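You operate a simulated robot arm through the tools that you are given. There is no shell and no other tool.

Carry out the task below with a simulated two-armed robot. There is one attempt and no reset: what you move stays moved.

Task
Take the green ring and put it on the lower shelf of the sample table. Take the black clip and put it on the order table top. Put the white pail from the sample table top in the basin. Open the cups drawer, put the cream white clip from the sample table top inside and shut the drawer again. Take the small clear jug from the sample table top and leave it on the top shelf of the lid rack. Any order will do. Set down upright: black clip, white clip, small clear jug.

Only the result counts: the job must be done as asked and must still hold three seconds after the hand-in. Knocking over, shifting, dropping, spilling or breaking anything else fails it. A push-on lid holds only when it is set on centred and level and pressed home; a screw cap is set on level and turned clockwise until tight.

Robot
Two 6-joint arms with three-finger grippers on one trunk, on a base that drives. Base frame: it is fixed to the floor where the robot stands at the start and does not move with it; the origin is under the middle of the robot, x ahead of it, y to its left, z up; the surface under the hand at the start is at about z = 0.9. Readings come in m, degrees, newtons and seconds.
The left shoulder is at the start at [0.021, 0.17, 1.536], the right one opposite. With the tool pointing down near the work surface each hand reaches from about 0.32 to 0.6 m from the robot's upright axis, wherever it stands, measured 20 degrees to its own side. Places, roughly: basin inside [2.3, -1.3, 0.7]; black clip (10x4x6 cm) [0.9, 0.2, 0.9]; cups drawer [0.4, 0.2, 0.8]; cups drawer inside [0.5, 0.2, 0.7]; green ring (5x5x2 cm) [0.6, 0, 0.9]; lower shelf of the sample table [0.6, -0.3, 0.2]; order table top [2.3, 1.2, 0.8]; small clear jug [0.5, -1, 1]; top shelf of the lid rack [0.1, -5.3, 1.7]; white clip [0.75, -1, 1]; white pail [0.75, -0.5, 1]. Payload 2.2 kg a hand.
Tool frame (each hand has its own): the origin (TCP) lies between the finger pads and is the grasp point; the fingertips stand 0.025 m ahead of it; z points along the fingers, y is the line along which they close. Largest opening 0.104 m; the body of the gripper starts 0.074 m behind the TCP.
Orientation is told as [roll, pitch, yaw] about the base's x, y, z axes, in that order, counted from this pose: with the fingers straight down and closing along the base's y, the tool's x points along the base's -x, its y along +y and its z along -z.

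Tools
- The arms move only by the tool move_arm. It takes "left_moves", "right_moves" or both (then of equal length, played together; a hand with none holds still); each is text: rows parted by semicolons, each of 6 numbers parted by spaces: the shift along the tool's x, y, z in m, then the turn, a rotation vector about the tool's x, y, z in degrees. In form: x y z ax ay az; .... A call has 1 to 20 rows; each row is the pose to reach, as a shift and turn from the pose commanded when the call began, along the tool's axes at that moment. "left_grip" and "right_grip" are, for a hand that has rows, the closure, from 0 (fully open) to 1 (shut), set as the call begins (left out, the last holds). A row lasts 0.2 s, in which the tool goes at most 0.05 m and 8.6 degrees; a call with a longer step from one row to the next is refused whole, and so is a gripper value outside its range. A pose out of reach is approached as far as the arm can. The call stops where the force on the tool passes 40 N (or 10 N more than at its start, if that is more) or the arm is blocked; 0.2 s more then pass. The fingers move at their own pace and stop on an object; they squeeze with about 35 N. The grip force told is the motor's: it shows also when the fingers shut on nothing. Time passes only in rows, and 0.2 s behind the last, so rows that repeat a pose let the fingers close. It gives the time, the measured TCP pose, the force on the tool (base axes), the opening and the grip force at its end, in the units of the frame above (readings bear some noise), with the torque about the TCP (base axes, N m) and any sound that the robot's microphone picked up.
- Cameras (640 x 400 px; columns grow to the right, rows downward): "scene" is now at [0.1366, 0.0229, 1.3994]; the picture's right is [0.30, -0.95, -0.00], its down [-0.80, -0.25, -0.54] and it looks along [0.52, 0.16, -0.84] (base axes); focal length 214 px, centre (320, 200). "left" rides on the left gripper at [0.082, -0.003, -0.104] in its tool frame; the picture's right is [0.04, 1.00, 0.00], its down [-0.75, 0.03, -0.66] and it looks along [-0.66, 0.03, 0.75] (tool axes); focal length 256 px, centre (320, 200). "right" rides on the right gripper at [0.082, 0.003, -0.104] in its tool frame; the picture's right is [-0.04, 1.00, 0.00], its down [-0.75, -0.03, -0.66] and it looks along [-0.66, -0.03, 0.75] (tool axes); focal length 256 px, centre (320, 200). There is no depth. A picture from a camera that has moved, and an enlarged one, comes with that camera's place and axes in the base frame and with its lens.
- capture(camera): a new picture of that camera. It takes no simulated time.
- slide_trunk(by): slides the trunk up (or, below 0, down) by that many m; the arms and the scene camera ride with it, the base frame stays. It gives what a move gives, with no picture.
- steer(legs): drives the robot by 1 to 6 legs, each [ahead, left, turn to the left] in m, m and degrees, along the robot's own axes; the way and the turn of a leg run together, so that a leg with both is an arc; at most 1.5 m and 180 degrees a leg. The arms and the cameras ride along, it lands a little off, and it stops where it bumps. It gives what a move gives.
- turn_head(pan, tilt): turns the head with the scene camera to pan (to the left, within 60 degrees either way) and tilt (down, from -29 to 69), counted from straight ahead of the robot. It gives what a move gives.
- enlarge(camera, box): a new picture of the part [left, top, right, bottom] of that camera's present view, enlarged. It takes no simulated time.
- sign_off(): hands the job in; it is judged then, once.

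Places have to be worked out from the pictures, the camera data and where the tool is seen. Open the grippers and draw the arms clear of the work before you hand the job in, unless the task says otherwise.

The tools are called after "Emit:" as name(argument=value, ...) on one line, values as JSON. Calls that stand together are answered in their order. move_arm: Moves the arms, as the interface text tells. Its arguments: {"type":"object","properties":{"left_moves":{"type":"string"},"left_grip":{"type":"number"},"right_moves":{"type":"string"},"right_grip":{"type":"number"}},"required":[]} The other tools are called the same way: slide_trunk (by) slides the trunk up or down; steer (legs) drives the base; turn_head (pan, tilt) turns the head that bears the scene camera; capture (camera) takes a picture; enlarge (camera, box) takes an enlarged picture of a part of a camera's view; sign_off () hands the job in.

At the start:

```text
clock: 0.0
left_tcp_pos: [0.5021, 0.1639, 1.1462]
left_tcp_rot: [0.0, 0.0, -0.1]
left_ft_force: [-0.3, -1.0, -0.5]
left_moment: [-0.01, -0.04, 0.01]
left_finger_gap: 0.1039
left_grip_force: 0.0
right_tcp_pos: [0.488, -0.2301, 1.1084]
right_tcp_rot: [0.0, 0.0, 0.1]
right_ft_force: [0.4, 0.0, 0.0]
right_moment: [0.01, 0.02, 0.0]
right_finger_gap: 0.1039
right_grip_force: 0.0
trunk travel left (down, up): [-0.728, 0.013]
robot x, y, heading: [0.0031, -0.0022, 0.1]
head pan, tilt: [17.3, 57.1]
```

scene: 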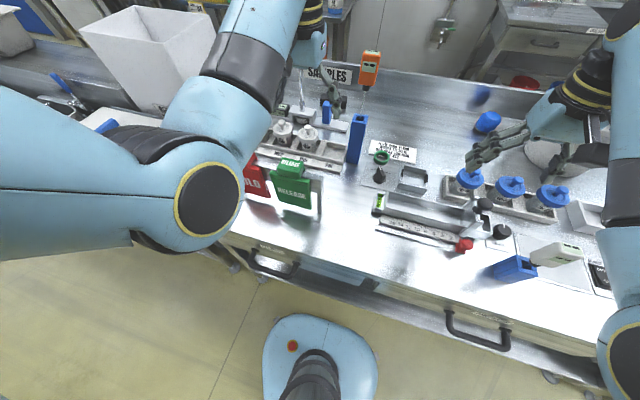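
right: 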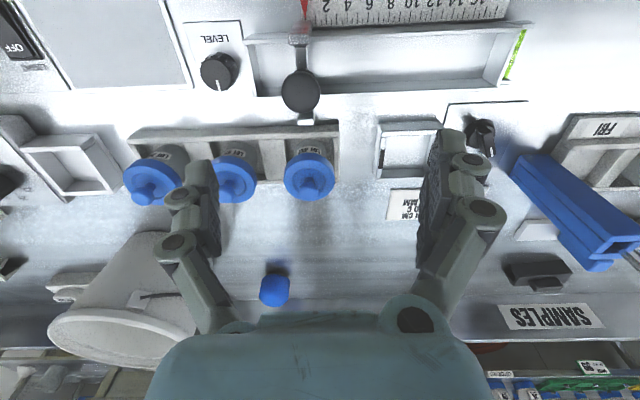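
left: 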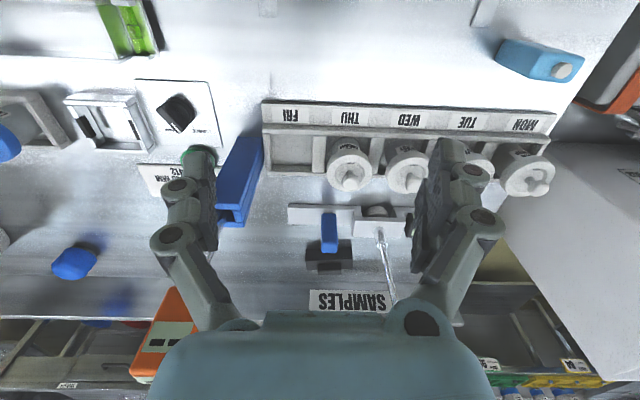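

I'll start by looking around with the scene camera to find the objects; first a wider view straight ahead and to the sides.

Emit:
turn_head(pan=0, tilt=45)

Emit:
capture(camera="scene")

Emit:
turn_head(pan=-50, tilt=35)

Emit:
capture(camera="scene")

Emit:
turn_head(pan=50, tilt=35)

Emit:
capture(camera="scene")

```text
clock: 0.8
left_tcp_pos: [0.5013, 0.1633, 1.1466]
left_tcp_rot: [0.0, 0.0, 0.1]
left_ft_force: [0.1, -0.1, -0.1]
left_moment: [0.0, 0.01, 0.0]
left_finger_gap: 0.1039
left_grip_force: 0.2
right_tcp_pos: [0.4888, -0.2296, 1.1071]
right_tcp_rot: [0.0, 0.1, -0.1]
right_ft_force: [-0.1, 0.0, -0.9]
right_moment: [0.0, 0.0, 0.04]
right_finger_gap: 0.1041
right_grip_force: 0.1
trunk travel left (down, up): [-0.728, 0.013]
robot x, y, heading: [0.0016, 0.0001, -0.2]
head pan, tilt: [0.0, 45.0]
```

```text
taken
camera scene: at [0.1512, 0.0021, 1.4154], right [0.0, -1.0, 0.0], down [-0.71, 0.0, -0.71], along [0.71, 0.0, -0.71], focal length 214 px, centre (320, 200)
```

scene: 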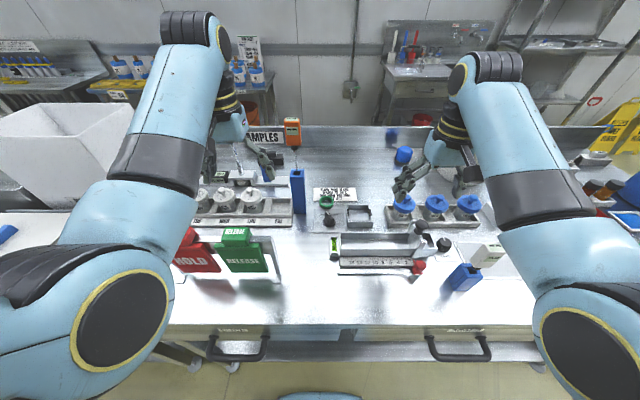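

```text
clock: 2.0
left_tcp_pos: [0.5024, 0.1633, 1.1458]
left_tcp_rot: [0.0, 0.0, 0.0]
left_ft_force: [-0.2, 0.1, -0.4]
left_moment: [0.0, 0.02, 0.01]
left_finger_gap: 0.104
left_grip_force: 0.1
right_tcp_pos: [0.4874, -0.2294, 1.1067]
right_tcp_rot: [-0.1, 0.0, -0.1]
right_ft_force: [-0.4, -0.3, 0.3]
right_moment: [-0.01, 0.03, 0.0]
right_finger_gap: 0.104
right_grip_force: 0.2
trunk travel left (down, up): [-0.728, 0.013]
robot x, y, heading: [-0.0007, -0.0006, 0.1]
head pan, tilt: [-50.0, 35.0]
```

```text
taken
camera scene: at [0.1266, -0.0653, 1.4303], right [-0.77, -0.64, 0.0], down [-0.37, 0.44, -0.82], along [0.53, -0.63, -0.57], focal length 214 px, centre (320, 200)
```

scene: 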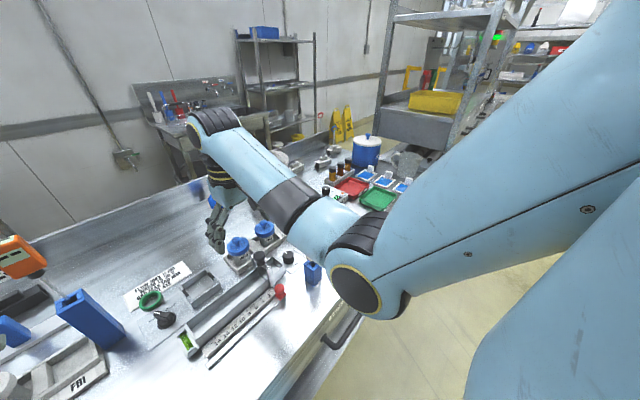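

```text
clock: 3.7
left_tcp_pos: [0.5037, 0.1648, 1.1463]
left_tcp_rot: [0.0, -0.1, 0.0]
left_ft_force: [-0.7, -0.9, -0.8]
left_moment: [0.01, -0.01, 0.01]
left_finger_gap: 0.1038
left_grip_force: 0.0
right_tcp_pos: [0.4887, -0.2293, 1.1076]
right_tcp_rot: [-0.1, 0.0, 0.0]
right_ft_force: [0.1, -0.6, 0.4]
right_moment: [-0.02, 0.02, -0.01]
right_finger_gap: 0.104
right_grip_force: 0.1
trunk travel left (down, up): [-0.728, 0.013]
robot x, y, heading: [0.0008, 0.0021, -0.2]
head pan, tilt: [50.0, 35.0]
```

```text
taken
camera scene: at [0.1266, 0.0695, 1.4303], right [0.77, -0.64, 0.0], down [-0.37, -0.44, -0.82], along [0.53, 0.63, -0.57], focal length 214 px, centre (320, 200)
```

scene: 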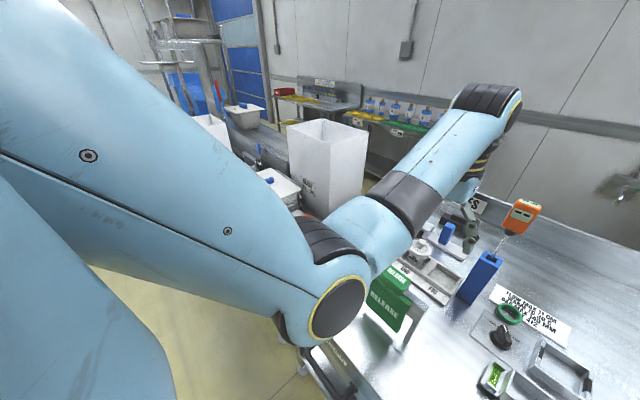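

The green ring is seen near the sign in the middle of the sample table, hung over the base of a knob or similar. I'll zoom in on it and on the black clip (behind the left tray, by the SAMPLES label).

Emit:
turn_head(pan=0, tilt=40)

Emit:
enlarge(camera="scene", box=[220, 140, 480, 300])

Emit:
enlarge(camera="left", box=[100, 130, 420, 330])

Emit:
enlarge(camera="right", box=[320, 80, 640, 280])

```text
clock: 4.9
left_tcp_pos: [0.5017, 0.1636, 1.1474]
left_tcp_rot: [0.0, 0.0, 0.0]
left_ft_force: [0.1, 0.0, 0.4]
left_moment: [-0.02, 0.02, -0.01]
left_finger_gap: 0.104
left_grip_force: 0.2
right_tcp_pos: [0.4883, -0.2291, 1.1072]
right_tcp_rot: [0.0, 0.0, 0.0]
right_ft_force: [0.2, 0.2, 0.4]
right_moment: [0.02, 0.02, -0.02]
right_finger_gap: 0.1039
right_grip_force: 0.1
trunk travel left (down, up): [-0.728, 0.013]
robot x, y, heading: [0.0039, -0.0002, 0.0]
head pan, tilt: [0.0, 40.0]
```

```text
2.46 times, centred on (350, 220) of scene
camera zoom: at [0.155, 0.0021, 1.4227], right [0.0, -1.0, 0.0], down [-0.64, 0.0, -0.77], along [0.77, 0.0, -0.64], focal length 528 px, centre (246, 151)
```

zoom: 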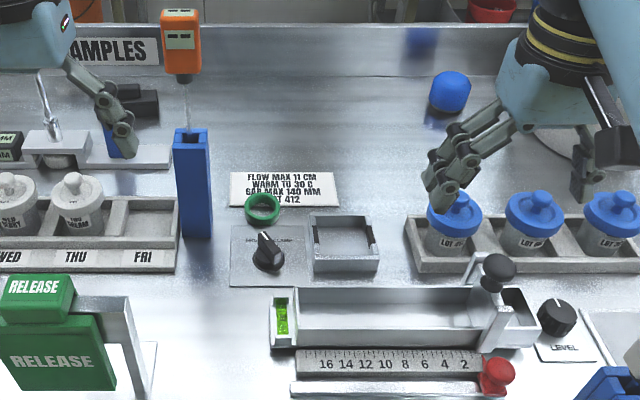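

```text
2.00 times, centred on (260, 230) of left
camera zoom: at [0.4212, 0.1608, 1.2492], right [-0.04, 1.0, 0.0], down [0.75, 0.03, 0.66], along [0.66, 0.03, -0.75], focal length 512 px, centre (440, 140)
```

zoom: 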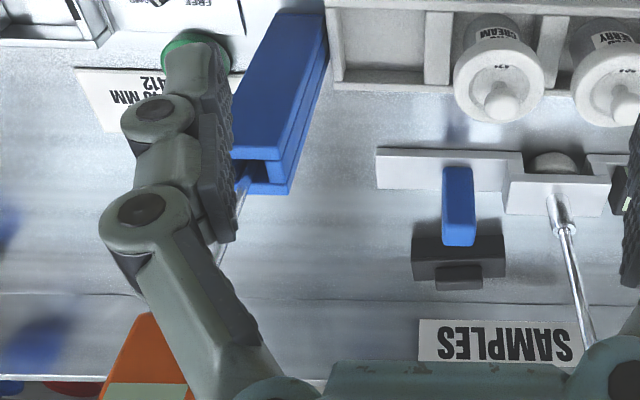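

```text
2.00 times, centred on (480, 180) of right
camera zoom: at [0.4074, -0.226, 1.2125], right [0.04, 1.0, 0.0], down [0.75, -0.03, 0.66], along [0.66, -0.03, -0.75], focal length 512 px, centre (0, 240)
```

zoom: 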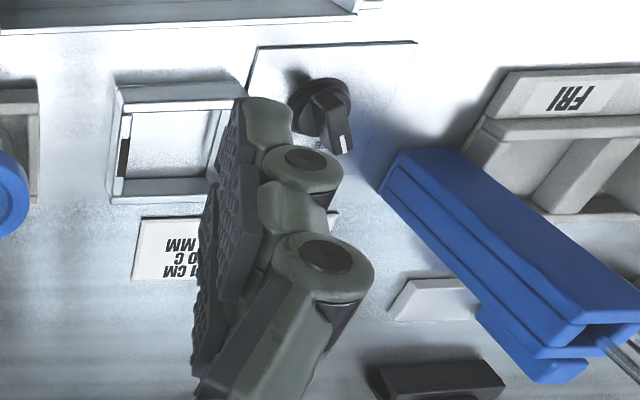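

Ring judged at about (0.64, -0.02), black clip at about (0.87, 0.20), table front edge near x≈0.29. Let me survey the room to the right and left for the other places.

Emit:
turn_head(pan=-60, tilt=15)

Emit:
capture(camera="scene")

Emit:
turn_head(pan=-25, tilt=15)

Emit:
capture(camera="scene")

Emit:
turn_head(pan=25, tilt=15)

Emit:
capture(camera="scene")

Emit:
turn_head(pan=60, tilt=15)

Emit:
capture(camera="scene")

```text
clock: 6.2
left_tcp_pos: [0.5022, 0.1638, 1.1465]
left_tcp_rot: [0.0, -0.1, 0.0]
left_ft_force: [0.8, -0.3, 0.0]
left_moment: [0.01, 0.03, -0.01]
left_finger_gap: 0.104
left_grip_force: 0.0
right_tcp_pos: [0.4879, -0.2306, 1.1071]
right_tcp_rot: [0.0, 0.0, -0.1]
right_ft_force: [-0.4, 0.0, 0.2]
right_moment: [-0.01, 0.01, -0.02]
right_finger_gap: 0.1041
right_grip_force: 0.1
trunk travel left (down, up): [-0.728, 0.013]
robot x, y, heading: [-0.002, -0.0016, -0.0]
head pan, tilt: [-60.0, 15.0]
```

```text
taken
camera scene: at [0.1167, -0.0788, 1.4623], right [-0.87, -0.5, 0.0], down [-0.13, 0.22, -0.97], along [0.48, -0.84, -0.26], focal length 214 px, centre (320, 200)
```

scene: 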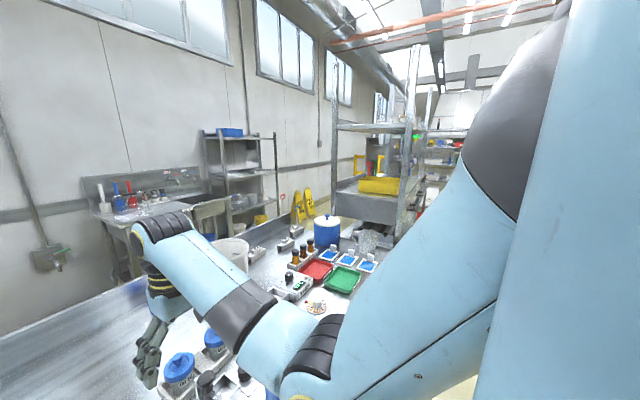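

```text
clock: 7.2
left_tcp_pos: [0.5023, 0.1634, 1.1468]
left_tcp_rot: [0.0, 0.1, 0.0]
left_ft_force: [-0.3, 0.5, -0.8]
left_moment: [0.0, 0.03, -0.03]
left_finger_gap: 0.1041
left_grip_force: 0.2
right_tcp_pos: [0.4878, -0.2297, 1.1081]
right_tcp_rot: [-0.1, 0.0, 0.0]
right_ft_force: [0.2, -0.5, -0.2]
right_moment: [-0.03, 0.0, 0.05]
right_finger_gap: 0.104
right_grip_force: 0.0
trunk travel left (down, up): [-0.728, 0.013]
robot x, y, heading: [0.0003, -0.0002, 0.0]
head pan, tilt: [-25.0, 15.0]
```

```text
taken
camera scene: at [0.1546, -0.0375, 1.4623], right [-0.42, -0.91, 0.0], down [-0.23, 0.11, -0.97], along [0.88, -0.41, -0.26], focal length 214 px, centre (320, 200)
```

scene: 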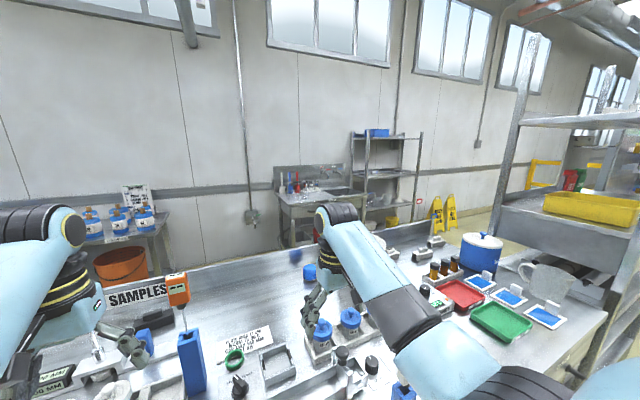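

```text
clock: 8.4
left_tcp_pos: [0.5023, 0.1641, 1.1463]
left_tcp_rot: [0.0, 0.0, 0.0]
left_ft_force: [-0.1, -0.4, 0.1]
left_moment: [-0.02, 0.05, -0.03]
left_finger_gap: 0.1039
left_grip_force: 0.1
right_tcp_pos: [0.4869, -0.2292, 1.108]
right_tcp_rot: [0.0, 0.0, -0.1]
right_ft_force: [-0.7, 0.5, 0.2]
right_moment: [-0.01, -0.03, 0.0]
right_finger_gap: 0.104
right_grip_force: 0.0
trunk travel left (down, up): [-0.728, 0.013]
robot x, y, heading: [0.0041, 0.0005, -0.1]
head pan, tilt: [25.0, 15.0]
```

```text
taken
camera scene: at [0.1547, 0.0414, 1.4623], right [0.42, -0.91, 0.0], down [-0.24, -0.11, -0.97], along [0.88, 0.41, -0.26], focal length 214 px, centre (320, 200)
```

scene: 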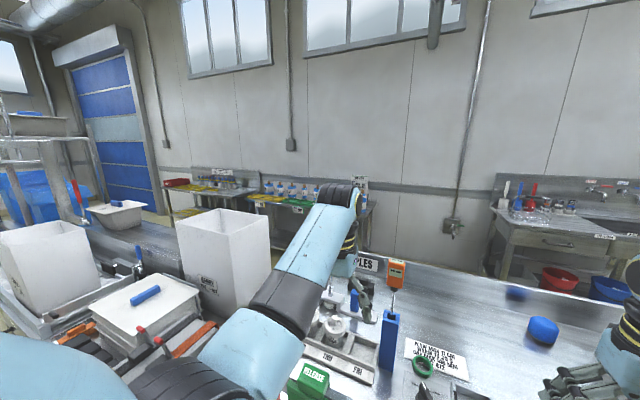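

```text
clock: 9.4
left_tcp_pos: [0.5026, 0.1634, 1.147]
left_tcp_rot: [0.1, 0.0, 0.0]
left_ft_force: [0.1, 0.9, -0.2]
left_moment: [0.0, -0.02, 0.01]
left_finger_gap: 0.1039
left_grip_force: 0.1
right_tcp_pos: [0.4888, -0.2282, 1.1073]
right_tcp_rot: [0.0, 0.0, 0.1]
right_ft_force: [0.5, 0.6, -0.5]
right_moment: [0.01, 0.0, 0.0]
right_finger_gap: 0.104
right_grip_force: 0.2
trunk travel left (down, up): [-0.728, 0.013]
robot x, y, heading: [0.003, -0.0002, 0.2]
head pan, tilt: [60.0, 15.0]
```

```text
taken
camera scene: at [0.1168, 0.0829, 1.4623], right [0.87, -0.5, 0.0], down [-0.13, -0.22, -0.97], along [0.48, 0.84, -0.26], focal length 214 px, centre (320, 200)
```

scene: 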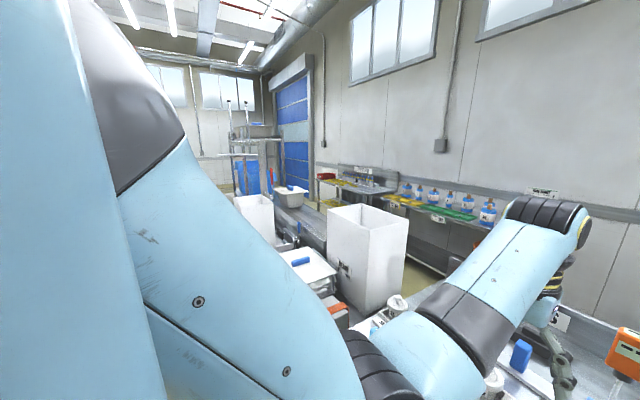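

The survey shows the sample table in front (running to y≈-1.3), order table back left, sink back right, racks to the right. Let me zoom on the ring and the black clip from the head at present.

Emit:
turn_head(pan=0, tilt=45)

Emit:
enlarge(camera="scene", box=[270, 160, 410, 248])

Emit:
enlarge(camera="scene", box=[180, 110, 340, 210])

```text
clock: 10.7
left_tcp_pos: [0.5023, 0.1638, 1.1462]
left_tcp_rot: [0.0, 0.0, -0.1]
left_ft_force: [0.9, -0.1, -0.2]
left_moment: [-0.02, -0.01, 0.0]
left_finger_gap: 0.1042
left_grip_force: 0.0
right_tcp_pos: [0.4867, -0.2292, 1.1074]
right_tcp_rot: [0.0, -0.1, 0.0]
right_ft_force: [0.3, -1.0, -0.6]
right_moment: [-0.01, -0.01, 0.03]
right_finger_gap: 0.1039
right_grip_force: 0.1
trunk travel left (down, up): [-0.728, 0.013]
robot x, y, heading: [0.0005, -0.0009, -0.0]
head pan, tilt: [0.0, 45.0]
```

```text
4.55 times, centred on (340, 204) of scene
camera zoom: at [0.1513, 0.0021, 1.4155], right [0.0, -1.0, 0.0], down [-0.71, 0.0, -0.71], along [0.71, 0.0, -0.71], focal length 975 px, centre (229, 182)
```

zoom: 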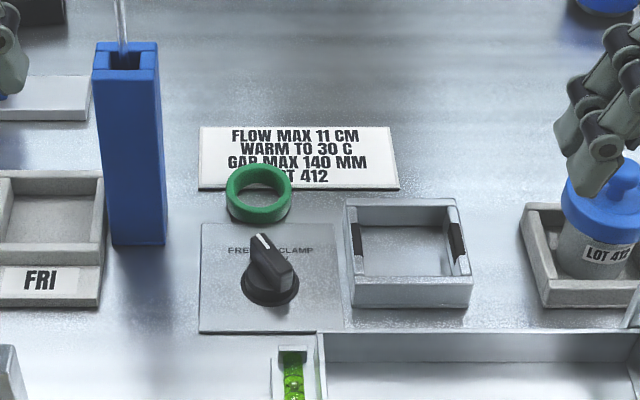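

```text
4.00 times, centred on (260, 160) of scene
camera zoom: at [0.1513, 0.0021, 1.4155], right [0.0, -1.0, 0.0], down [-0.71, 0.0, -0.71], along [0.71, 0.0, -0.71], focal length 858 px, centre (560, 360)
```

zoom: 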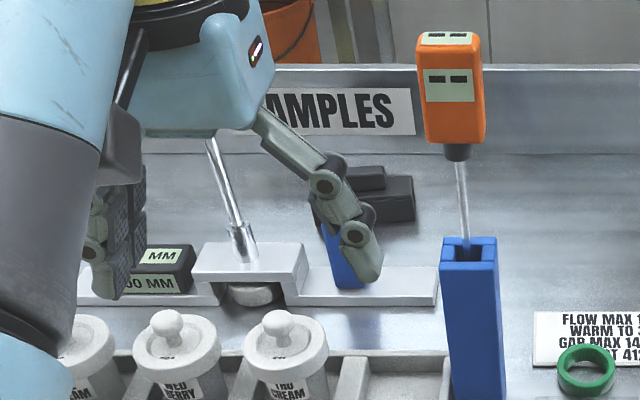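

Table height triangulates to z≈0.900; ring centre ≈(0.640,-0.019), with the tall blue box's near face at y≥0.045. I'll raise the right hand a little and turn it half round, so its camera will sit above the hand when it tips forward.

Emit:
move_arm(right_moves="0 0 -0.02 0 0 8.5; 0 0 -0.04 0 0 17; 0 0 -0.05 0 0 25.5; 0 0 -0.05 0 0 34; 0 0 -0.05 0 0 42.5; 0 0 -0.05 0 0 51; 0 0 -0.05 0 0 59.5; 0 0 -0.05 0 0 68; 0 0 -0.05 0 0 76.5; 0 0 -0.05 0 0 85; 0 0 -0.05 0 0 93.5; 0 0 -0.05 0 0 102; 0 0 -0.05 0 0 110.5; 0 0 -0.05 0 0 119; 0 0 -0.05 0 0 127.5; 0 0 -0.05 0 0 136; 0 0 -0.05 0 0 144.5; 0 0 -0.05 0 0 153; 0 0 -0.05 0 0 161.5; 0 0 -0.05 0 0 170")

Emit:
capture(camera="right")

```text
clock: 14.9
left_tcp_pos: [0.5024, 0.1643, 1.1456]
left_tcp_rot: [0.0, 0.0, 0.0]
left_ft_force: [-0.7, -0.1, 0.8]
left_moment: [-0.02, -0.03, -0.01]
left_finger_gap: 0.1039
left_grip_force: 0.1
right_tcp_pos: [0.5002, -0.2286, 1.1384]
right_tcp_rot: [0.0, 0.1, -170.1]
right_ft_force: [-0.2, -0.2, 0.2]
right_moment: [0.0, 0.01, 0.0]
right_finger_gap: 0.1041
right_grip_force: 0.0
right hand out of reach, approached as far as the arm can: row 2, 3, 4, 5, 6, 7, 8, 9, 10, 11, 12, 13, 14, 15, 16, 17, 18, 19, 20
trunk travel left (down, up): [-0.728, 0.013]
robot x, y, heading: [0.0038, -0.0008, -0.1]
head pan, tilt: [0.0, 45.0]
```

```text
taken
camera right: at [0.5823, -0.2179, 1.2432], right [0.13, -0.99, 0.0], down [-0.75, -0.1, 0.66], along [-0.65, -0.09, -0.76], focal length 256 px, centre (320, 200)
```

right: 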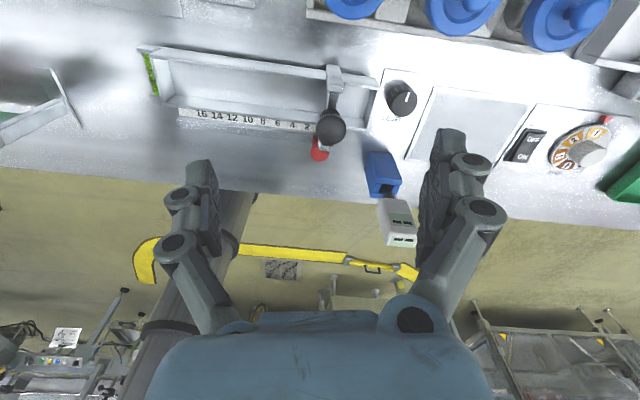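

The half turn works (yaw -170). I finish the last 10° so that tool axes line up with the base axes.

Emit:
move_arm(right_moves="0 0 0 0 0 5; 0 0 0 0 0 9.9; 0 0 0 0 0 9.9")

```text
clock: 15.7
left_tcp_pos: [0.5016, 0.1629, 1.1456]
left_tcp_rot: [0.0, -0.1, -0.1]
left_ft_force: [-0.9, -0.3, 0.3]
left_moment: [0.01, 0.0, -0.01]
left_finger_gap: 0.1041
left_grip_force: 0.1
right_tcp_pos: [0.4971, -0.2295, 1.1375]
right_tcp_rot: [1.0, 0.1, -172.9]
right_ft_force: [-0.2, -0.5, 0.8]
right_moment: [0.01, -0.01, -0.01]
right_finger_gap: 0.1039
right_grip_force: 0.1
right hand out of reach, approached as far as the arm can: row 2, 3
trunk travel left (down, up): [-0.728, 0.013]
robot x, y, heading: [-0.0024, -0.0016, 0.1]
head pan, tilt: [0.0, 45.0]
```

It stops short at the reach limit up high; I lower by 5 cm and try again for the last 7°.

Emit:
move_arm(right_moves="0 0 0.02 0 0 0; 0 0 0.04 0 0 0; 0 0 0.05 0 0 3; 0 0 0.05 0 0 7; 0 0 0.05 0 0 7")

```text
clock: 16.9
left_tcp_pos: [0.5022, 0.1632, 1.1461]
left_tcp_rot: [0.0, 0.0, 0.0]
left_ft_force: [0.5, 0.6, -0.4]
left_moment: [0.0, 0.01, 0.01]
left_finger_gap: 0.1042
left_grip_force: 0.0
right_tcp_pos: [0.4934, -0.2359, 1.0931]
right_tcp_rot: [1.8, 0.0, -172.9]
right_ft_force: [0.9, -1.3, -0.1]
right_moment: [0.03, -0.01, -0.03]
right_finger_gap: 0.1041
right_grip_force: 0.1
right hand out of reach, approached as far as the arm can: row 3, 4, 5
trunk travel left (down, up): [-0.728, 0.013]
robot x, y, heading: [-0.0001, 0.0018, -0.0]
head pan, tilt: [0.0, 45.0]
```

Wrist limit sits near -173° yaw here. Before settling the ring grasp, I want to see the lower shelf, so I back off half a metre and look from further down.

Emit:
steer(legs=[[-0.55, 0, 0]])

Emit:
slide_trunk(by=-0.5)

Emit:
turn_head(pan=0, tilt=30)

Emit:
capture(camera="scene")

```text
clock: 20.1
left_tcp_pos: [-0.0483, 0.1664, 1.1471]
left_tcp_rot: [0.0, 0.1, 0.7]
left_ft_force: [-0.1, 0.5, -0.4]
left_moment: [0.02, -0.01, 0.02]
left_finger_gap: 0.1038
left_grip_force: 0.1
right_tcp_pos: [-0.0516, -0.2323, 1.0923]
right_tcp_rot: [1.8, 0.0, -172.2]
right_ft_force: [-0.6, 0.6, 0.0]
right_moment: [0.03, -0.02, 0.01]
right_finger_gap: 0.1037
right_grip_force: 0.0
trunk travel left (down, up): [-0.728, 0.013]
robot x, y, heading: [-0.5488, -0.0046, 0.6]
head pan, tilt: [0.0, 45.0]
```

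```text
refused: -0.5 is not a number from -0.4 to 0.4
```

```text
clock: 20.9
left_tcp_pos: [-0.0477, 0.1653, 1.1469]
left_tcp_rot: [0.1, -0.1, 0.7]
left_ft_force: [0.0, -0.2, -0.4]
left_moment: [-0.03, 0.03, 0.01]
left_finger_gap: 0.1042
left_grip_force: 0.1
right_tcp_pos: [-0.051, -0.2329, 1.0928]
right_tcp_rot: [1.9, 0.0, -172.2]
right_ft_force: [-0.4, -0.4, 0.3]
right_moment: [0.0, -0.03, 0.01]
right_finger_gap: 0.1042
right_grip_force: 0.1
trunk travel left (down, up): [-0.728, 0.013]
robot x, y, heading: [-0.5478, -0.002, 0.6]
head pan, tilt: [0.0, 30.0]
```

```text
taken
camera scene: at [-0.3877, 0.0007, 1.438], right [0.01, -1.0, 0.0], down [-0.5, -0.01, -0.87], along [0.87, 0.01, -0.5], focal length 214 px, centre (320, 200)
```

scene: 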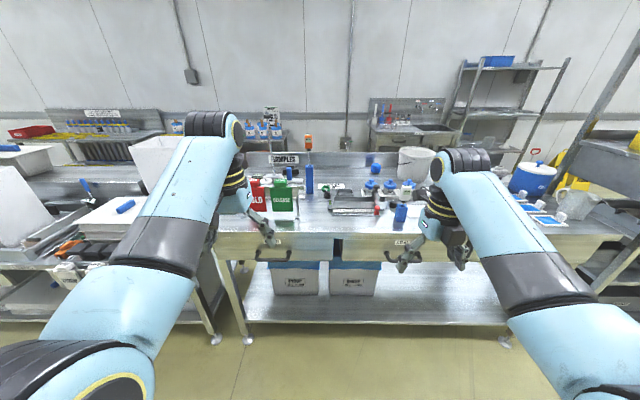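

The shelf is open to the right of the two boxes: front edge x≈0.34, free area about (0.45,-0.65,0.2). With that much headroom I don't need the flip, so I turn the right hand back to yaw 0.

Emit:
move_arm(right_moves="0 0 0 0 0 -8.5; 0 0 0 0 0 -17; 0 0 0 0 0 -25.5; 0 0 0 0 0 -34; 0 0 0 0 0 -42.5; 0 0 0 0 0 -51; 0 0 0 0 0 -59.5; 0 0 0 0 0 -68; 0 0 0 0 0 -76.5; 0 0 0 0 0 -85; 0 0 0 0 0 -93.5; 0 0 0 0 0 -102; 0 0 0 0 0 -110.5; 0 0 0 0 0 -119; 0 0 0 0 0 -127.5; 0 0 0 0 0 -136; 0 0 0 0 0 -144.5; 0 0 0 0 0 -153; 0 0 0 0 0 -161.5; 0 0 0 0 0 -170")

Emit:
enlarge(camera="scene", box=[210, 220, 530, 350])

Emit:
enlarge(camera="scene", box=[380, 130, 620, 250])

```text
clock: 25.1
left_tcp_pos: [-0.0493, 0.1663, 1.1477]
left_tcp_rot: [0.0, 0.1, 0.7]
left_ft_force: [0.8, 0.8, -0.1]
left_moment: [0.01, 0.05, -0.03]
left_finger_gap: 0.1041
left_grip_force: 0.0
right_tcp_pos: [-0.0518, -0.2324, 1.0935]
right_tcp_rot: [-1.8, -0.3, -2.1]
right_ft_force: [0.0, -0.2, -0.7]
right_moment: [-0.01, 0.0, -0.01]
right_finger_gap: 0.1041
right_grip_force: 0.1
trunk travel left (down, up): [-0.728, 0.013]
robot x, y, heading: [-0.5488, -0.0033, 0.8]
head pan, tilt: [0.0, 30.0]
```

```text
2.00 times, centred on (370, 285) of scene
camera zoom: at [-0.3878, 0.0007, 1.4381], right [0.01, -1.0, 0.0], down [-0.5, -0.01, -0.87], along [0.87, 0.01, -0.5], focal length 429 px, centre (220, 30)
```

zoom: 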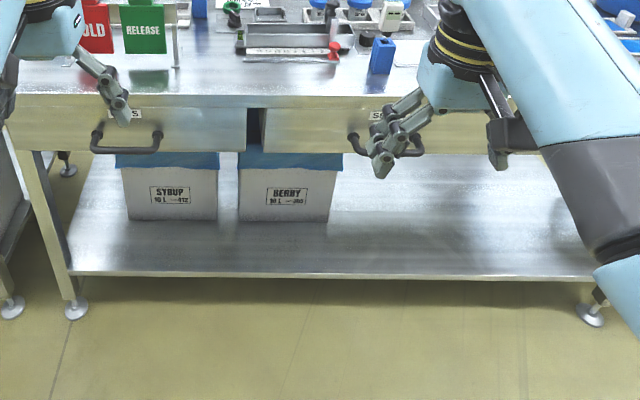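

```text
2.67 times, centred on (500, 190) of scene
camera zoom: at [-0.3878, 0.0007, 1.4381], right [0.01, -1.0, 0.0], down [-0.5, -0.01, -0.87], along [0.87, 0.01, -0.5], focal length 572 px, centre (-160, 227)
```

zoom: 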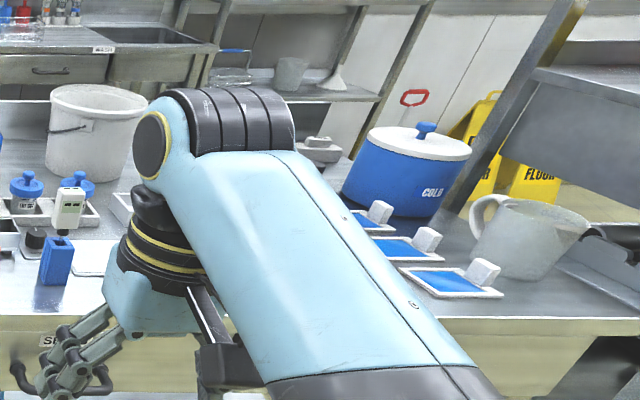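

Shelf spans y≈0.44…-1.1 with the boxes between y≈0.3 and -0.35, so the right part is free. I straighten the right hand and drive back to the table, placed so the ring is more in front of the right shoulder.

Emit:
move_arm(right_moves="0 0 0 -1.8 0.3 -2.1; 0 0 0 -1.8 0.3 -2.1")

Emit:
steer(legs=[[0.568, 0.12, -0.7]])

Emit:
capture(camera="right")

```text
clock: 25.6
left_tcp_pos: [-0.0477, 0.1669, 1.1462]
left_tcp_rot: [0.0, 0.0, 0.7]
left_ft_force: [-0.8, 0.2, 0.3]
left_moment: [0.01, -0.01, 0.0]
left_finger_gap: 0.1039
left_grip_force: 0.0
right_tcp_pos: [-0.0507, -0.2321, 1.0925]
right_tcp_rot: [0.0, 0.0, -0.1]
right_ft_force: [1.1, 1.0, 0.6]
right_moment: [0.0, 0.01, -0.03]
right_finger_gap: 0.1042
right_grip_force: 0.1
trunk travel left (down, up): [-0.728, 0.013]
robot x, y, heading: [-0.5434, -0.0039, 0.7]
head pan, tilt: [0.0, 30.0]
```

```text
clock: 28.9
left_tcp_pos: [0.5222, 0.2725, 1.1451]
left_tcp_rot: [0.0, 0.0, -0.8]
left_ft_force: [0.4, 0.3, -0.1]
left_moment: [0.03, 0.01, -0.01]
left_finger_gap: 0.1041
left_grip_force: 0.0
right_tcp_pos: [0.5099, -0.1256, 1.0928]
right_tcp_rot: [0.0, 0.1, -1.7]
right_ft_force: [0.8, -0.6, -0.2]
right_moment: [-0.02, 0.01, 0.01]
right_finger_gap: 0.104
right_grip_force: 0.1
trunk travel left (down, up): [-0.728, 0.013]
robot x, y, heading: [0.019, 0.1167, -0.8]
head pan, tilt: [0.0, 30.0]
```

```text
taken
camera right: at [0.4302, -0.1202, 1.1974], right [0.07, 1.0, 0.0], down [0.75, -0.05, 0.66], along [0.65, -0.05, -0.75], focal length 256 px, centre (320, 200)
```

right: 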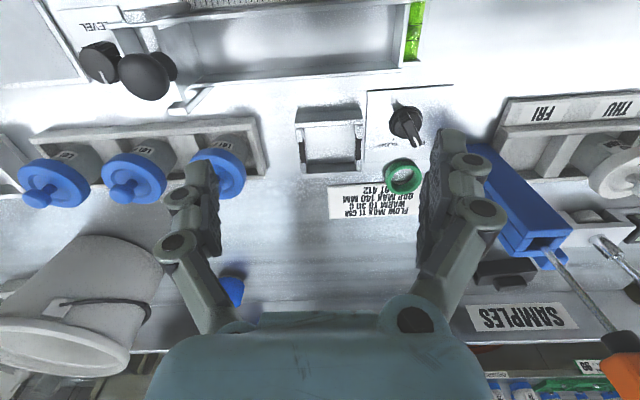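

Both views agree on ring ≈(0.638,-0.022). I move the right hand to a pre-grasp 10 cm behind it, tipped 25° forward, opening narrowed to about 7.5 cm to keep off the blue box.

Emit:
move_arm(right_moves="-0.02 0.035 0 0 -8 -0.6; -0.04 0.07 0 0 -16 -1.2; -0.055 0.1069 0.01 0 -24 -1.7; -0.07 0.1069 0.04 0 -25 -1.7; -0.0749 0.1069 0.0722 0 -25 -1.7; -0.0749 0.1069 0.0722 0 -25 -1.7", right_grip=0.28)

Emit:
capture(camera="right")

Emit:
turn_head(pan=-10, tilt=45)

Emit:
capture(camera="scene")

```text
clock: 30.6
left_tcp_pos: [0.5245, 0.2719, 1.1456]
left_tcp_rot: [0.1, 0.0, -1.0]
left_ft_force: [0.4, 0.4, 0.7]
left_moment: [0.02, 0.03, 0.02]
left_finger_gap: 0.1038
left_grip_force: 0.0
right_tcp_pos: [0.591, -0.0586, 1.0146]
right_tcp_rot: [-3.7, -25.1, 0.4]
right_ft_force: [0.5, -0.7, -0.7]
right_moment: [0.04, 0.02, 0.01]
right_finger_gap: 0.075
right_grip_force: 0.0
trunk travel left (down, up): [-0.728, 0.013]
robot x, y, heading: [0.0163, 0.1154, -0.9]
head pan, tilt: [0.0, 30.0]
stopped in row 6 (right hand): the arm was blocked; the commanded pose is now the measured one
```

```text
taken
camera right: at [0.4744, -0.0505, 1.0749], right [0.06, 1.0, -0.04], down [0.4, 0.02, 0.91], along [0.91, -0.07, -0.4], focal length 256 px, centre (320, 200)
```

right: 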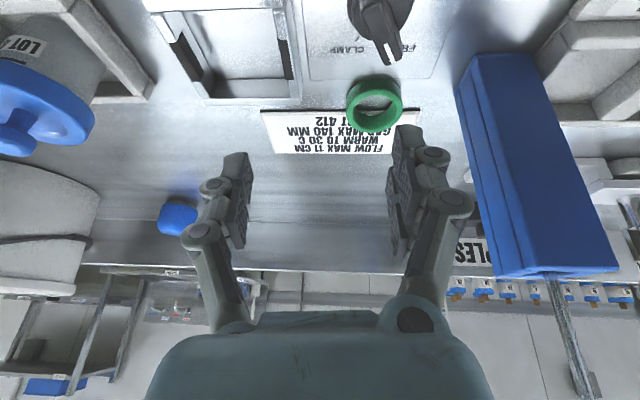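

```text
clock: 31.3
left_tcp_pos: [0.5239, 0.2721, 1.1462]
left_tcp_rot: [0.0, 0.1, -0.8]
left_ft_force: [-0.3, 0.0, 0.7]
left_moment: [0.0, 0.0, 0.05]
left_finger_gap: 0.1041
left_grip_force: 0.1
right_tcp_pos: [0.5907, -0.0598, 1.0153]
right_tcp_rot: [-3.8, -25.1, 0.4]
right_ft_force: [-0.7, -0.3, -0.2]
right_moment: [0.03, 0.0, 0.0]
right_finger_gap: 0.075
right_grip_force: 0.1
trunk travel left (down, up): [-0.728, 0.013]
robot x, y, heading: [0.0192, 0.1189, -1.1]
head pan, tilt: [-10.0, 45.0]
```

```text
taken
camera scene: at [0.1697, 0.1022, 1.4155], right [-0.19, -0.98, 0.0], down [-0.69, 0.13, -0.71], along [0.69, -0.13, -0.71], focal length 214 px, centre (320, 200)
```

scene: 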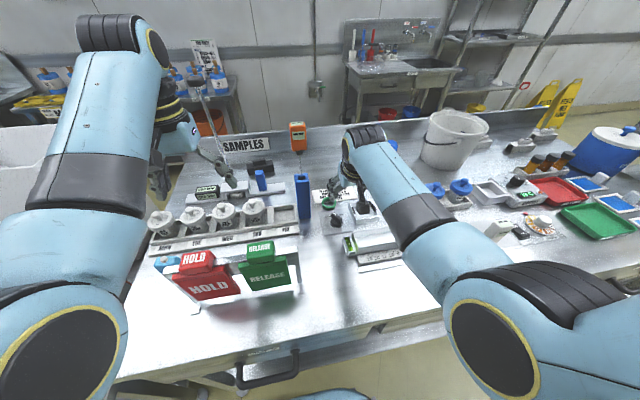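

The right hand stopped about 4 cm short sideways, "blocked". I look closer at the wrist, elbow and surroundings to find what it touches before moving again.

Emit:
enlarge(camera="scene", box=[270, 100, 430, 260])

Emit:
turn_head(pan=-30, tilt=60)

Emit:
capture(camera="scene")

Emit:
capture(camera="left")

```text
2.50 times, centred on (350, 180) of scene
camera zoom: at [0.1697, 0.1022, 1.4155], right [-0.19, -0.98, 0.0], down [-0.69, 0.13, -0.71], along [0.69, -0.13, -0.71], focal length 536 px, centre (245, 250)
```

zoom: 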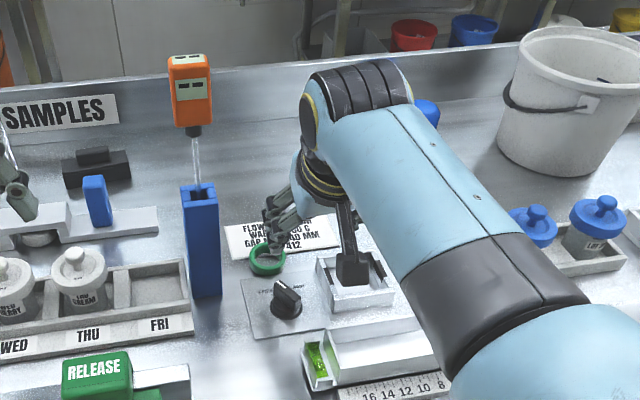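

```text
clock: 32.1
left_tcp_pos: [0.526, 0.2724, 1.146]
left_tcp_rot: [0.0, 0.0, -0.9]
left_ft_force: [-0.3, -0.7, 0.9]
left_moment: [-0.01, 0.01, 0.01]
left_finger_gap: 0.1042
left_grip_force: 0.1
right_tcp_pos: [0.5902, -0.0599, 1.0151]
right_tcp_rot: [-3.7, -25.1, 0.4]
right_ft_force: [0.9, 0.0, 0.5]
right_moment: [-0.01, 0.0, -0.01]
right_finger_gap: 0.075
right_grip_force: 0.0
trunk travel left (down, up): [-0.728, 0.013]
robot x, y, heading: [0.0204, 0.1167, -0.7]
head pan, tilt: [-30.0, 60.0]
```

```text
taken
camera scene: at [0.1471, 0.0833, 1.396], right [-0.51, -0.86, 0.0], down [-0.74, 0.44, -0.5], along [0.43, -0.26, -0.87], focal length 214 px, centre (320, 200)
```

scene: 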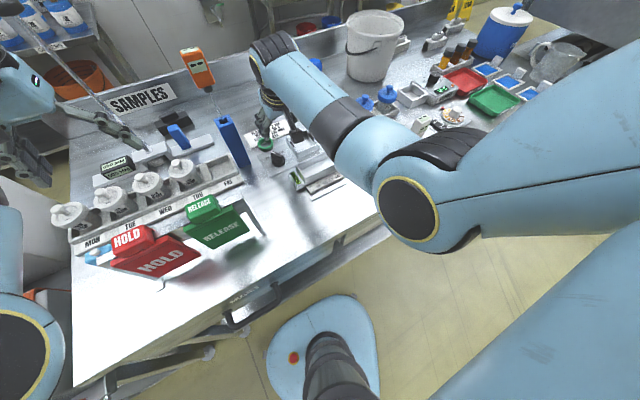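

```text
taken
camera left: at [0.4437, 0.2707, 1.2492], right [-0.02, 1.0, 0.0], down [0.75, 0.02, 0.66], along [0.66, 0.02, -0.75], focal length 256 px, centre (320, 200)
```

left: 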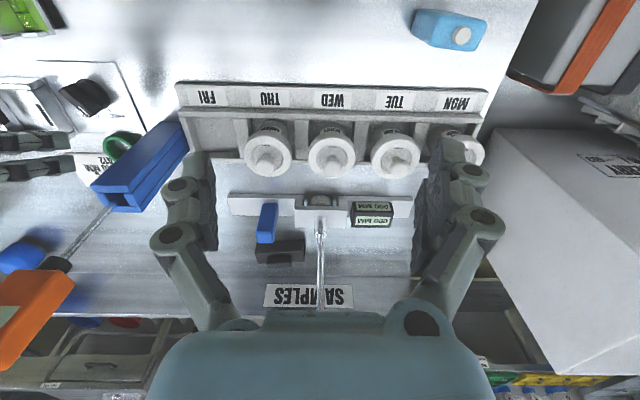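

Nothing visibly touches the right arm and forces are near zero, so it may have been a lag near an awkward joint pose. I try a small sideways move of 1.5 cm toward the ring while undoing the roll.

Emit:
move_arm(right_moves="0 0.008 0 0 0 0; 0 0.015 0 0 0 0; 0 0.015 0 0 0 0")

```text
clock: 33.0
left_tcp_pos: [0.5245, 0.2714, 1.147]
left_tcp_rot: [0.1, 0.0, -1.0]
left_ft_force: [0.4, 0.1, 0.4]
left_moment: [-0.02, -0.02, 0.0]
left_finger_gap: 0.1039
left_grip_force: 0.1
right_tcp_pos: [0.5894, -0.0639, 1.009]
right_tcp_rot: [-5.3, -24.8, 0.4]
right_ft_force: [-0.2, 0.3, 0.2]
right_moment: [-0.01, -0.01, 0.0]
right_finger_gap: 0.0747
right_grip_force: 0.0
trunk travel left (down, up): [-0.728, 0.013]
robot x, y, heading: [0.0241, 0.1188, -0.8]
head pan, tilt: [-30.0, 60.0]
```

The hand rolls instead of moving sideways, so some link is held. I look at the elbow and upper arm region from the head at other angles.

Emit:
turn_head(pan=-45, tilt=40)

Emit:
capture(camera="scene")

Emit:
turn_head(pan=-20, tilt=35)

Emit:
capture(camera="scene")

Emit:
capture(camera="right")

```text
clock: 33.8
left_tcp_pos: [0.524, 0.2718, 1.1469]
left_tcp_rot: [-0.1, 0.0, -0.9]
left_ft_force: [0.1, -1.0, 0.4]
left_moment: [0.01, 0.03, -0.01]
left_finger_gap: 0.1042
left_grip_force: 0.1
right_tcp_pos: [0.5919, -0.0614, 1.0113]
right_tcp_rot: [-5.1, -25.0, 0.5]
right_ft_force: [0.7, -1.3, -0.4]
right_moment: [0.03, 0.03, 0.03]
right_finger_gap: 0.0747
right_grip_force: 0.0
trunk travel left (down, up): [-0.728, 0.013]
robot x, y, heading: [0.0199, 0.1148, -0.9]
head pan, tilt: [-45.0, 40.0]
```

```text
taken
camera scene: at [0.1491, 0.0566, 1.4227], right [-0.72, -0.7, 0.0], down [-0.45, 0.46, -0.77], along [0.53, -0.55, -0.64], focal length 214 px, centre (320, 200)
```

scene: 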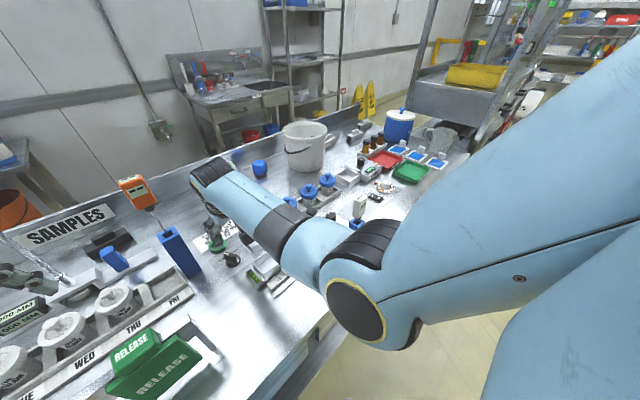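

```text
clock: 34.7
left_tcp_pos: [0.5237, 0.2723, 1.147]
left_tcp_rot: [0.0, 0.1, -0.9]
left_ft_force: [0.0, -0.4, 0.0]
left_moment: [0.02, 0.0, 0.01]
left_finger_gap: 0.1039
left_grip_force: 0.1
right_tcp_pos: [0.5913, -0.0612, 1.0114]
right_tcp_rot: [-5.2, -25.2, 0.5]
right_ft_force: [0.0, -0.3, 0.4]
right_moment: [0.04, 0.01, -0.02]
right_finger_gap: 0.075
right_grip_force: 0.0
trunk travel left (down, up): [-0.728, 0.013]
robot x, y, heading: [0.0214, 0.1195, -0.7]
head pan, tilt: [-20.0, 35.0]
```

```text
taken
camera scene: at [0.1721, 0.086, 1.4303], right [-0.36, -0.93, 0.0], down [-0.54, 0.21, -0.82], along [0.76, -0.29, -0.57], focal length 214 px, centre (320, 200)
```

scene: 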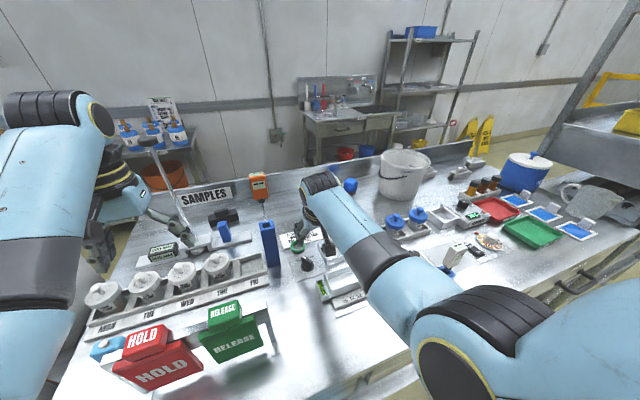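

```text
taken
camera right: at [0.4762, -0.0498, 1.072], right [0.07, 1.0, -0.06], down [0.4, 0.03, 0.91], along [0.91, -0.09, -0.4], focal length 256 px, centre (320, 200)
```

right: 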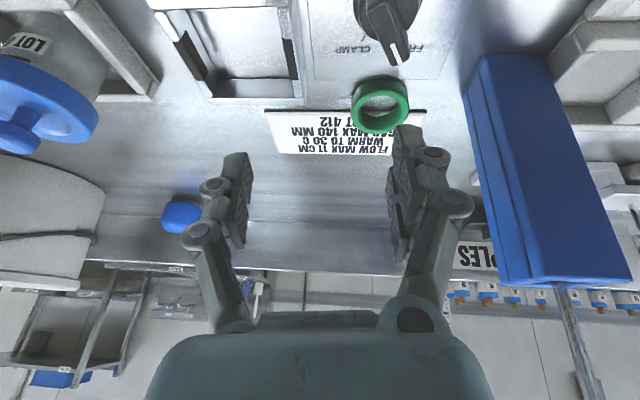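

I back the hand off to the right and straighten it, to learn whether it tracks freely there.

Emit:
move_arm(right_moves="0 -0.015 -0.015 -2.5 0 0; 0 -0.03 -0.03 -5.1 0 0; 0 -0.03 -0.03 -5.1 0 0")

```text
clock: 35.5
left_tcp_pos: [0.5247, 0.273, 1.1457]
left_tcp_rot: [0.1, -0.1, -0.9]
left_ft_force: [0.4, -0.5, 0.0]
left_moment: [-0.01, 0.0, 0.02]
left_finger_gap: 0.1037
left_grip_force: 0.0
right_tcp_pos: [0.5767, -0.0678, 1.0421]
right_tcp_rot: [1.7, -24.9, 0.3]
right_ft_force: [-0.5, 0.2, -0.6]
right_moment: [-0.02, 0.02, -0.01]
right_finger_gap: 0.0751
right_grip_force: 0.1
trunk travel left (down, up): [-0.728, 0.013]
robot x, y, heading: [0.0138, 0.1164, -0.9]
head pan, tilt: [-20.0, 35.0]
```

Emit:
move_arm(right_moves="0 0 0 0 0 0; 0 0 0 0 0 0; 0 0 0 0 0 0")

```text
clock: 36.3
left_tcp_pos: [0.5239, 0.2731, 1.1468]
left_tcp_rot: [0.1, 0.0, -0.9]
left_ft_force: [-0.3, 0.0, -0.1]
left_moment: [0.01, -0.05, 0.0]
left_finger_gap: 0.1041
left_grip_force: 0.1
right_tcp_pos: [0.5777, -0.0687, 1.0428]
right_tcp_rot: [1.5, -25.0, 0.4]
right_ft_force: [0.4, 0.1, -0.4]
right_moment: [0.0, 0.04, -0.02]
right_finger_gap: 0.0748
right_grip_force: 0.0
trunk travel left (down, up): [-0.728, 0.013]
robot x, y, heading: [0.0236, 0.118, -1.1]
head pan, tilt: [-20.0, 35.0]
```

Here it tracks again; the hindrance appears when the right hand goes further inward than its shoulder line. I'd rather shift the robot left so the ring lies to the right hand's own side; first check the space on the left.

Emit:
turn_head(pan=35, tilt=40)

Emit:
capture(camera="scene")

Emit:
turn_head(pan=60, tilt=50)

Emit:
capture(camera="scene")

```text
clock: 37.5
left_tcp_pos: [0.5247, 0.2716, 1.1467]
left_tcp_rot: [0.0, 0.1, -0.9]
left_ft_force: [-1.0, -0.4, -0.8]
left_moment: [0.0, 0.01, -0.03]
left_finger_gap: 0.1038
left_grip_force: 0.0
right_tcp_pos: [0.5781, -0.069, 1.0419]
right_tcp_rot: [1.4, -25.0, 0.4]
right_ft_force: [0.2, 0.1, 0.5]
right_moment: [0.02, -0.03, 0.0]
right_finger_gap: 0.0745
right_grip_force: 0.1
trunk travel left (down, up): [-0.728, 0.013]
robot x, y, heading: [0.017, 0.1128, -1.1]
head pan, tilt: [35.0, 40.0]
```

```text
taken
camera scene: at [0.1603, 0.1651, 1.4228], right [0.56, -0.83, 0.0], down [-0.53, -0.36, -0.77], along [0.63, 0.43, -0.64], focal length 214 px, centre (320, 200)
```

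scene: 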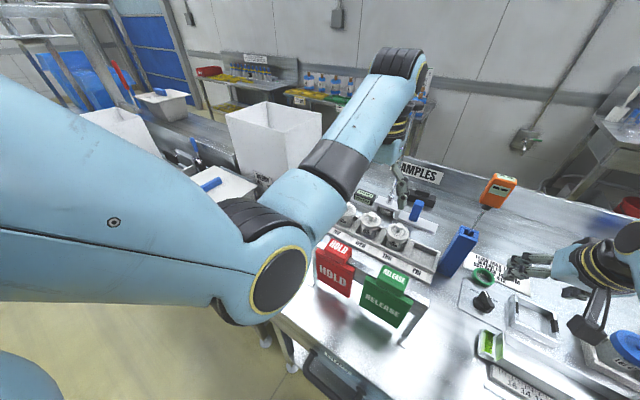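

```text
clock: 38.4
left_tcp_pos: [0.5254, 0.2719, 1.1473]
left_tcp_rot: [0.0, 0.0, -0.9]
left_ft_force: [0.3, -0.4, 0.9]
left_moment: [0.0, -0.01, -0.03]
left_finger_gap: 0.1041
left_grip_force: 0.0
right_tcp_pos: [0.5788, -0.0697, 1.0423]
right_tcp_rot: [1.5, -25.0, 0.4]
right_ft_force: [0.5, 0.2, 0.0]
right_moment: [0.02, -0.04, -0.03]
right_finger_gap: 0.0748
right_grip_force: 0.0
trunk travel left (down, up): [-0.728, 0.013]
robot x, y, heading: [0.0178, 0.1152, -0.8]
head pan, tilt: [60.0, 50.0]
```

```text
taken
camera scene: at [0.1295, 0.1835, 1.4086], right [0.86, -0.51, 0.0], down [-0.39, -0.66, -0.64], along [0.33, 0.55, -0.77], focal length 214 px, centre (320, 200)
```

scene: 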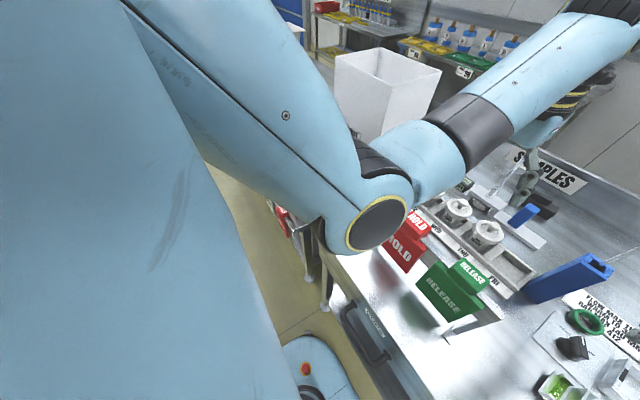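

Left side has room (bin starts beyond the table's left edge, y>0.51). I first move the right hand up and right so it won't meet the blue box, then shift the robot left and a touch ahead.

Emit:
move_arm(right_moves="0 -0.03 -0.02 0 0 0; 0 -0.065 -0.04 0 0 0; 0 -0.10 -0.05 0 0 0; 0 -0.10 -0.05 0 0 0")

Emit:
steer(legs=[[0.02, 0.08, 0.9]])

Emit:
capture(camera="right")

```text
clock: 39.4
left_tcp_pos: [0.5251, 0.2726, 1.1472]
left_tcp_rot: [0.0, 0.0, -0.9]
left_ft_force: [0.0, 0.5, 0.7]
left_moment: [0.01, -0.01, -0.02]
left_finger_gap: 0.104
left_grip_force: 0.1
right_tcp_pos: [0.5571, -0.1701, 1.0847]
right_tcp_rot: [1.5, -25.0, 0.4]
right_ft_force: [-0.2, 0.3, 0.0]
right_moment: [-0.01, 0.01, -0.04]
right_finger_gap: 0.0751
right_grip_force: 0.0
trunk travel left (down, up): [-0.728, 0.013]
robot x, y, heading: [0.0186, 0.1162, -1.1]
head pan, tilt: [60.0, 50.0]
```

```text
clock: 40.5
left_tcp_pos: [0.5412, 0.3616, 1.1455]
left_tcp_rot: [-0.2, 0.0, 0.1]
left_ft_force: [0.0, 1.4, -1.0]
left_moment: [-0.07, 0.04, 0.02]
left_finger_gap: 0.1039
left_grip_force: 0.0
right_tcp_pos: [0.5833, -0.0806, 1.0855]
right_tcp_rot: [1.5, -25.1, 1.2]
right_ft_force: [0.4, 0.0, -0.6]
right_moment: [-0.04, 0.01, -0.03]
right_finger_gap: 0.0749
right_grip_force: 0.1
trunk travel left (down, up): [-0.728, 0.013]
robot x, y, heading: [0.041, 0.1981, 0.0]
head pan, tilt: [60.0, 50.0]
```

```text
taken
camera right: at [0.4666, -0.0824, 1.146], right [0.0, 1.0, 0.04], down [0.41, -0.04, 0.91], along [0.91, 0.01, -0.41], focal length 256 px, centre (320, 200)
```

right: 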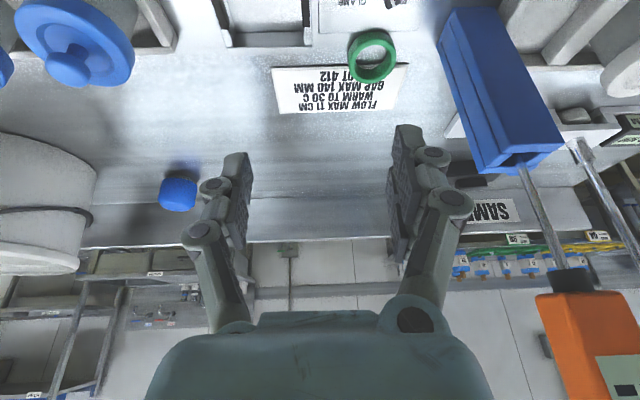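

Ring re-measured at (0.639,-0.0225). I move to the pre-grasp, correcting the small roll and yaw.

Emit:
move_arm(right_moves="0 0.03 0 1 0 0.5; 0 0.0586 0 2 0 1.1; 0.01 0.0586 0.03 2 0 1.1; 0.0223 0.0586 0.0612 2 0 1.1; 0.0223 0.0586 0.0612 2 0 1.1")

Emit:
capture(camera="right")

```text
clock: 41.7
left_tcp_pos: [0.5421, 0.3611, 1.1458]
left_tcp_rot: [0.0, 0.0, 0.0]
left_ft_force: [0.1, -0.6, -1.2]
left_moment: [0.0, 0.03, 0.01]
left_finger_gap: 0.1039
left_grip_force: 0.1
right_tcp_pos: [0.5852, -0.0204, 1.0213]
right_tcp_rot: [0.1, -25.1, 0.1]
right_ft_force: [-0.2, 0.7, 0.2]
right_moment: [-0.03, 0.02, -0.04]
right_finger_gap: 0.0752
right_grip_force: 0.0
trunk travel left (down, up): [-0.728, 0.013]
robot x, y, heading: [0.0408, 0.197, -0.2]
head pan, tilt: [60.0, 50.0]
```

```text
taken
camera right: at [0.4684, -0.0167, 1.0828], right [0.03, 1.0, 0.02], down [0.41, -0.03, 0.91], along [0.91, -0.02, -0.41], focal length 256 px, centre (320, 200)
```

right: 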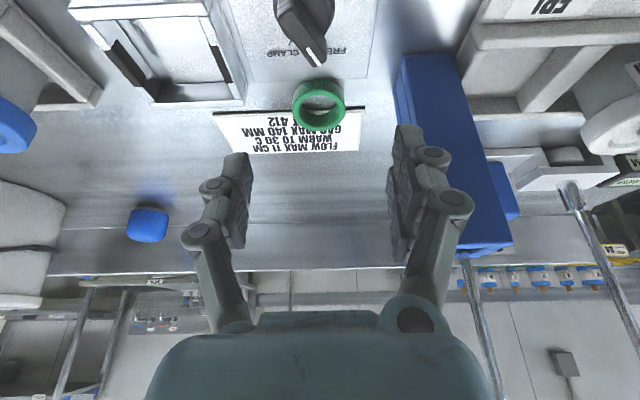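

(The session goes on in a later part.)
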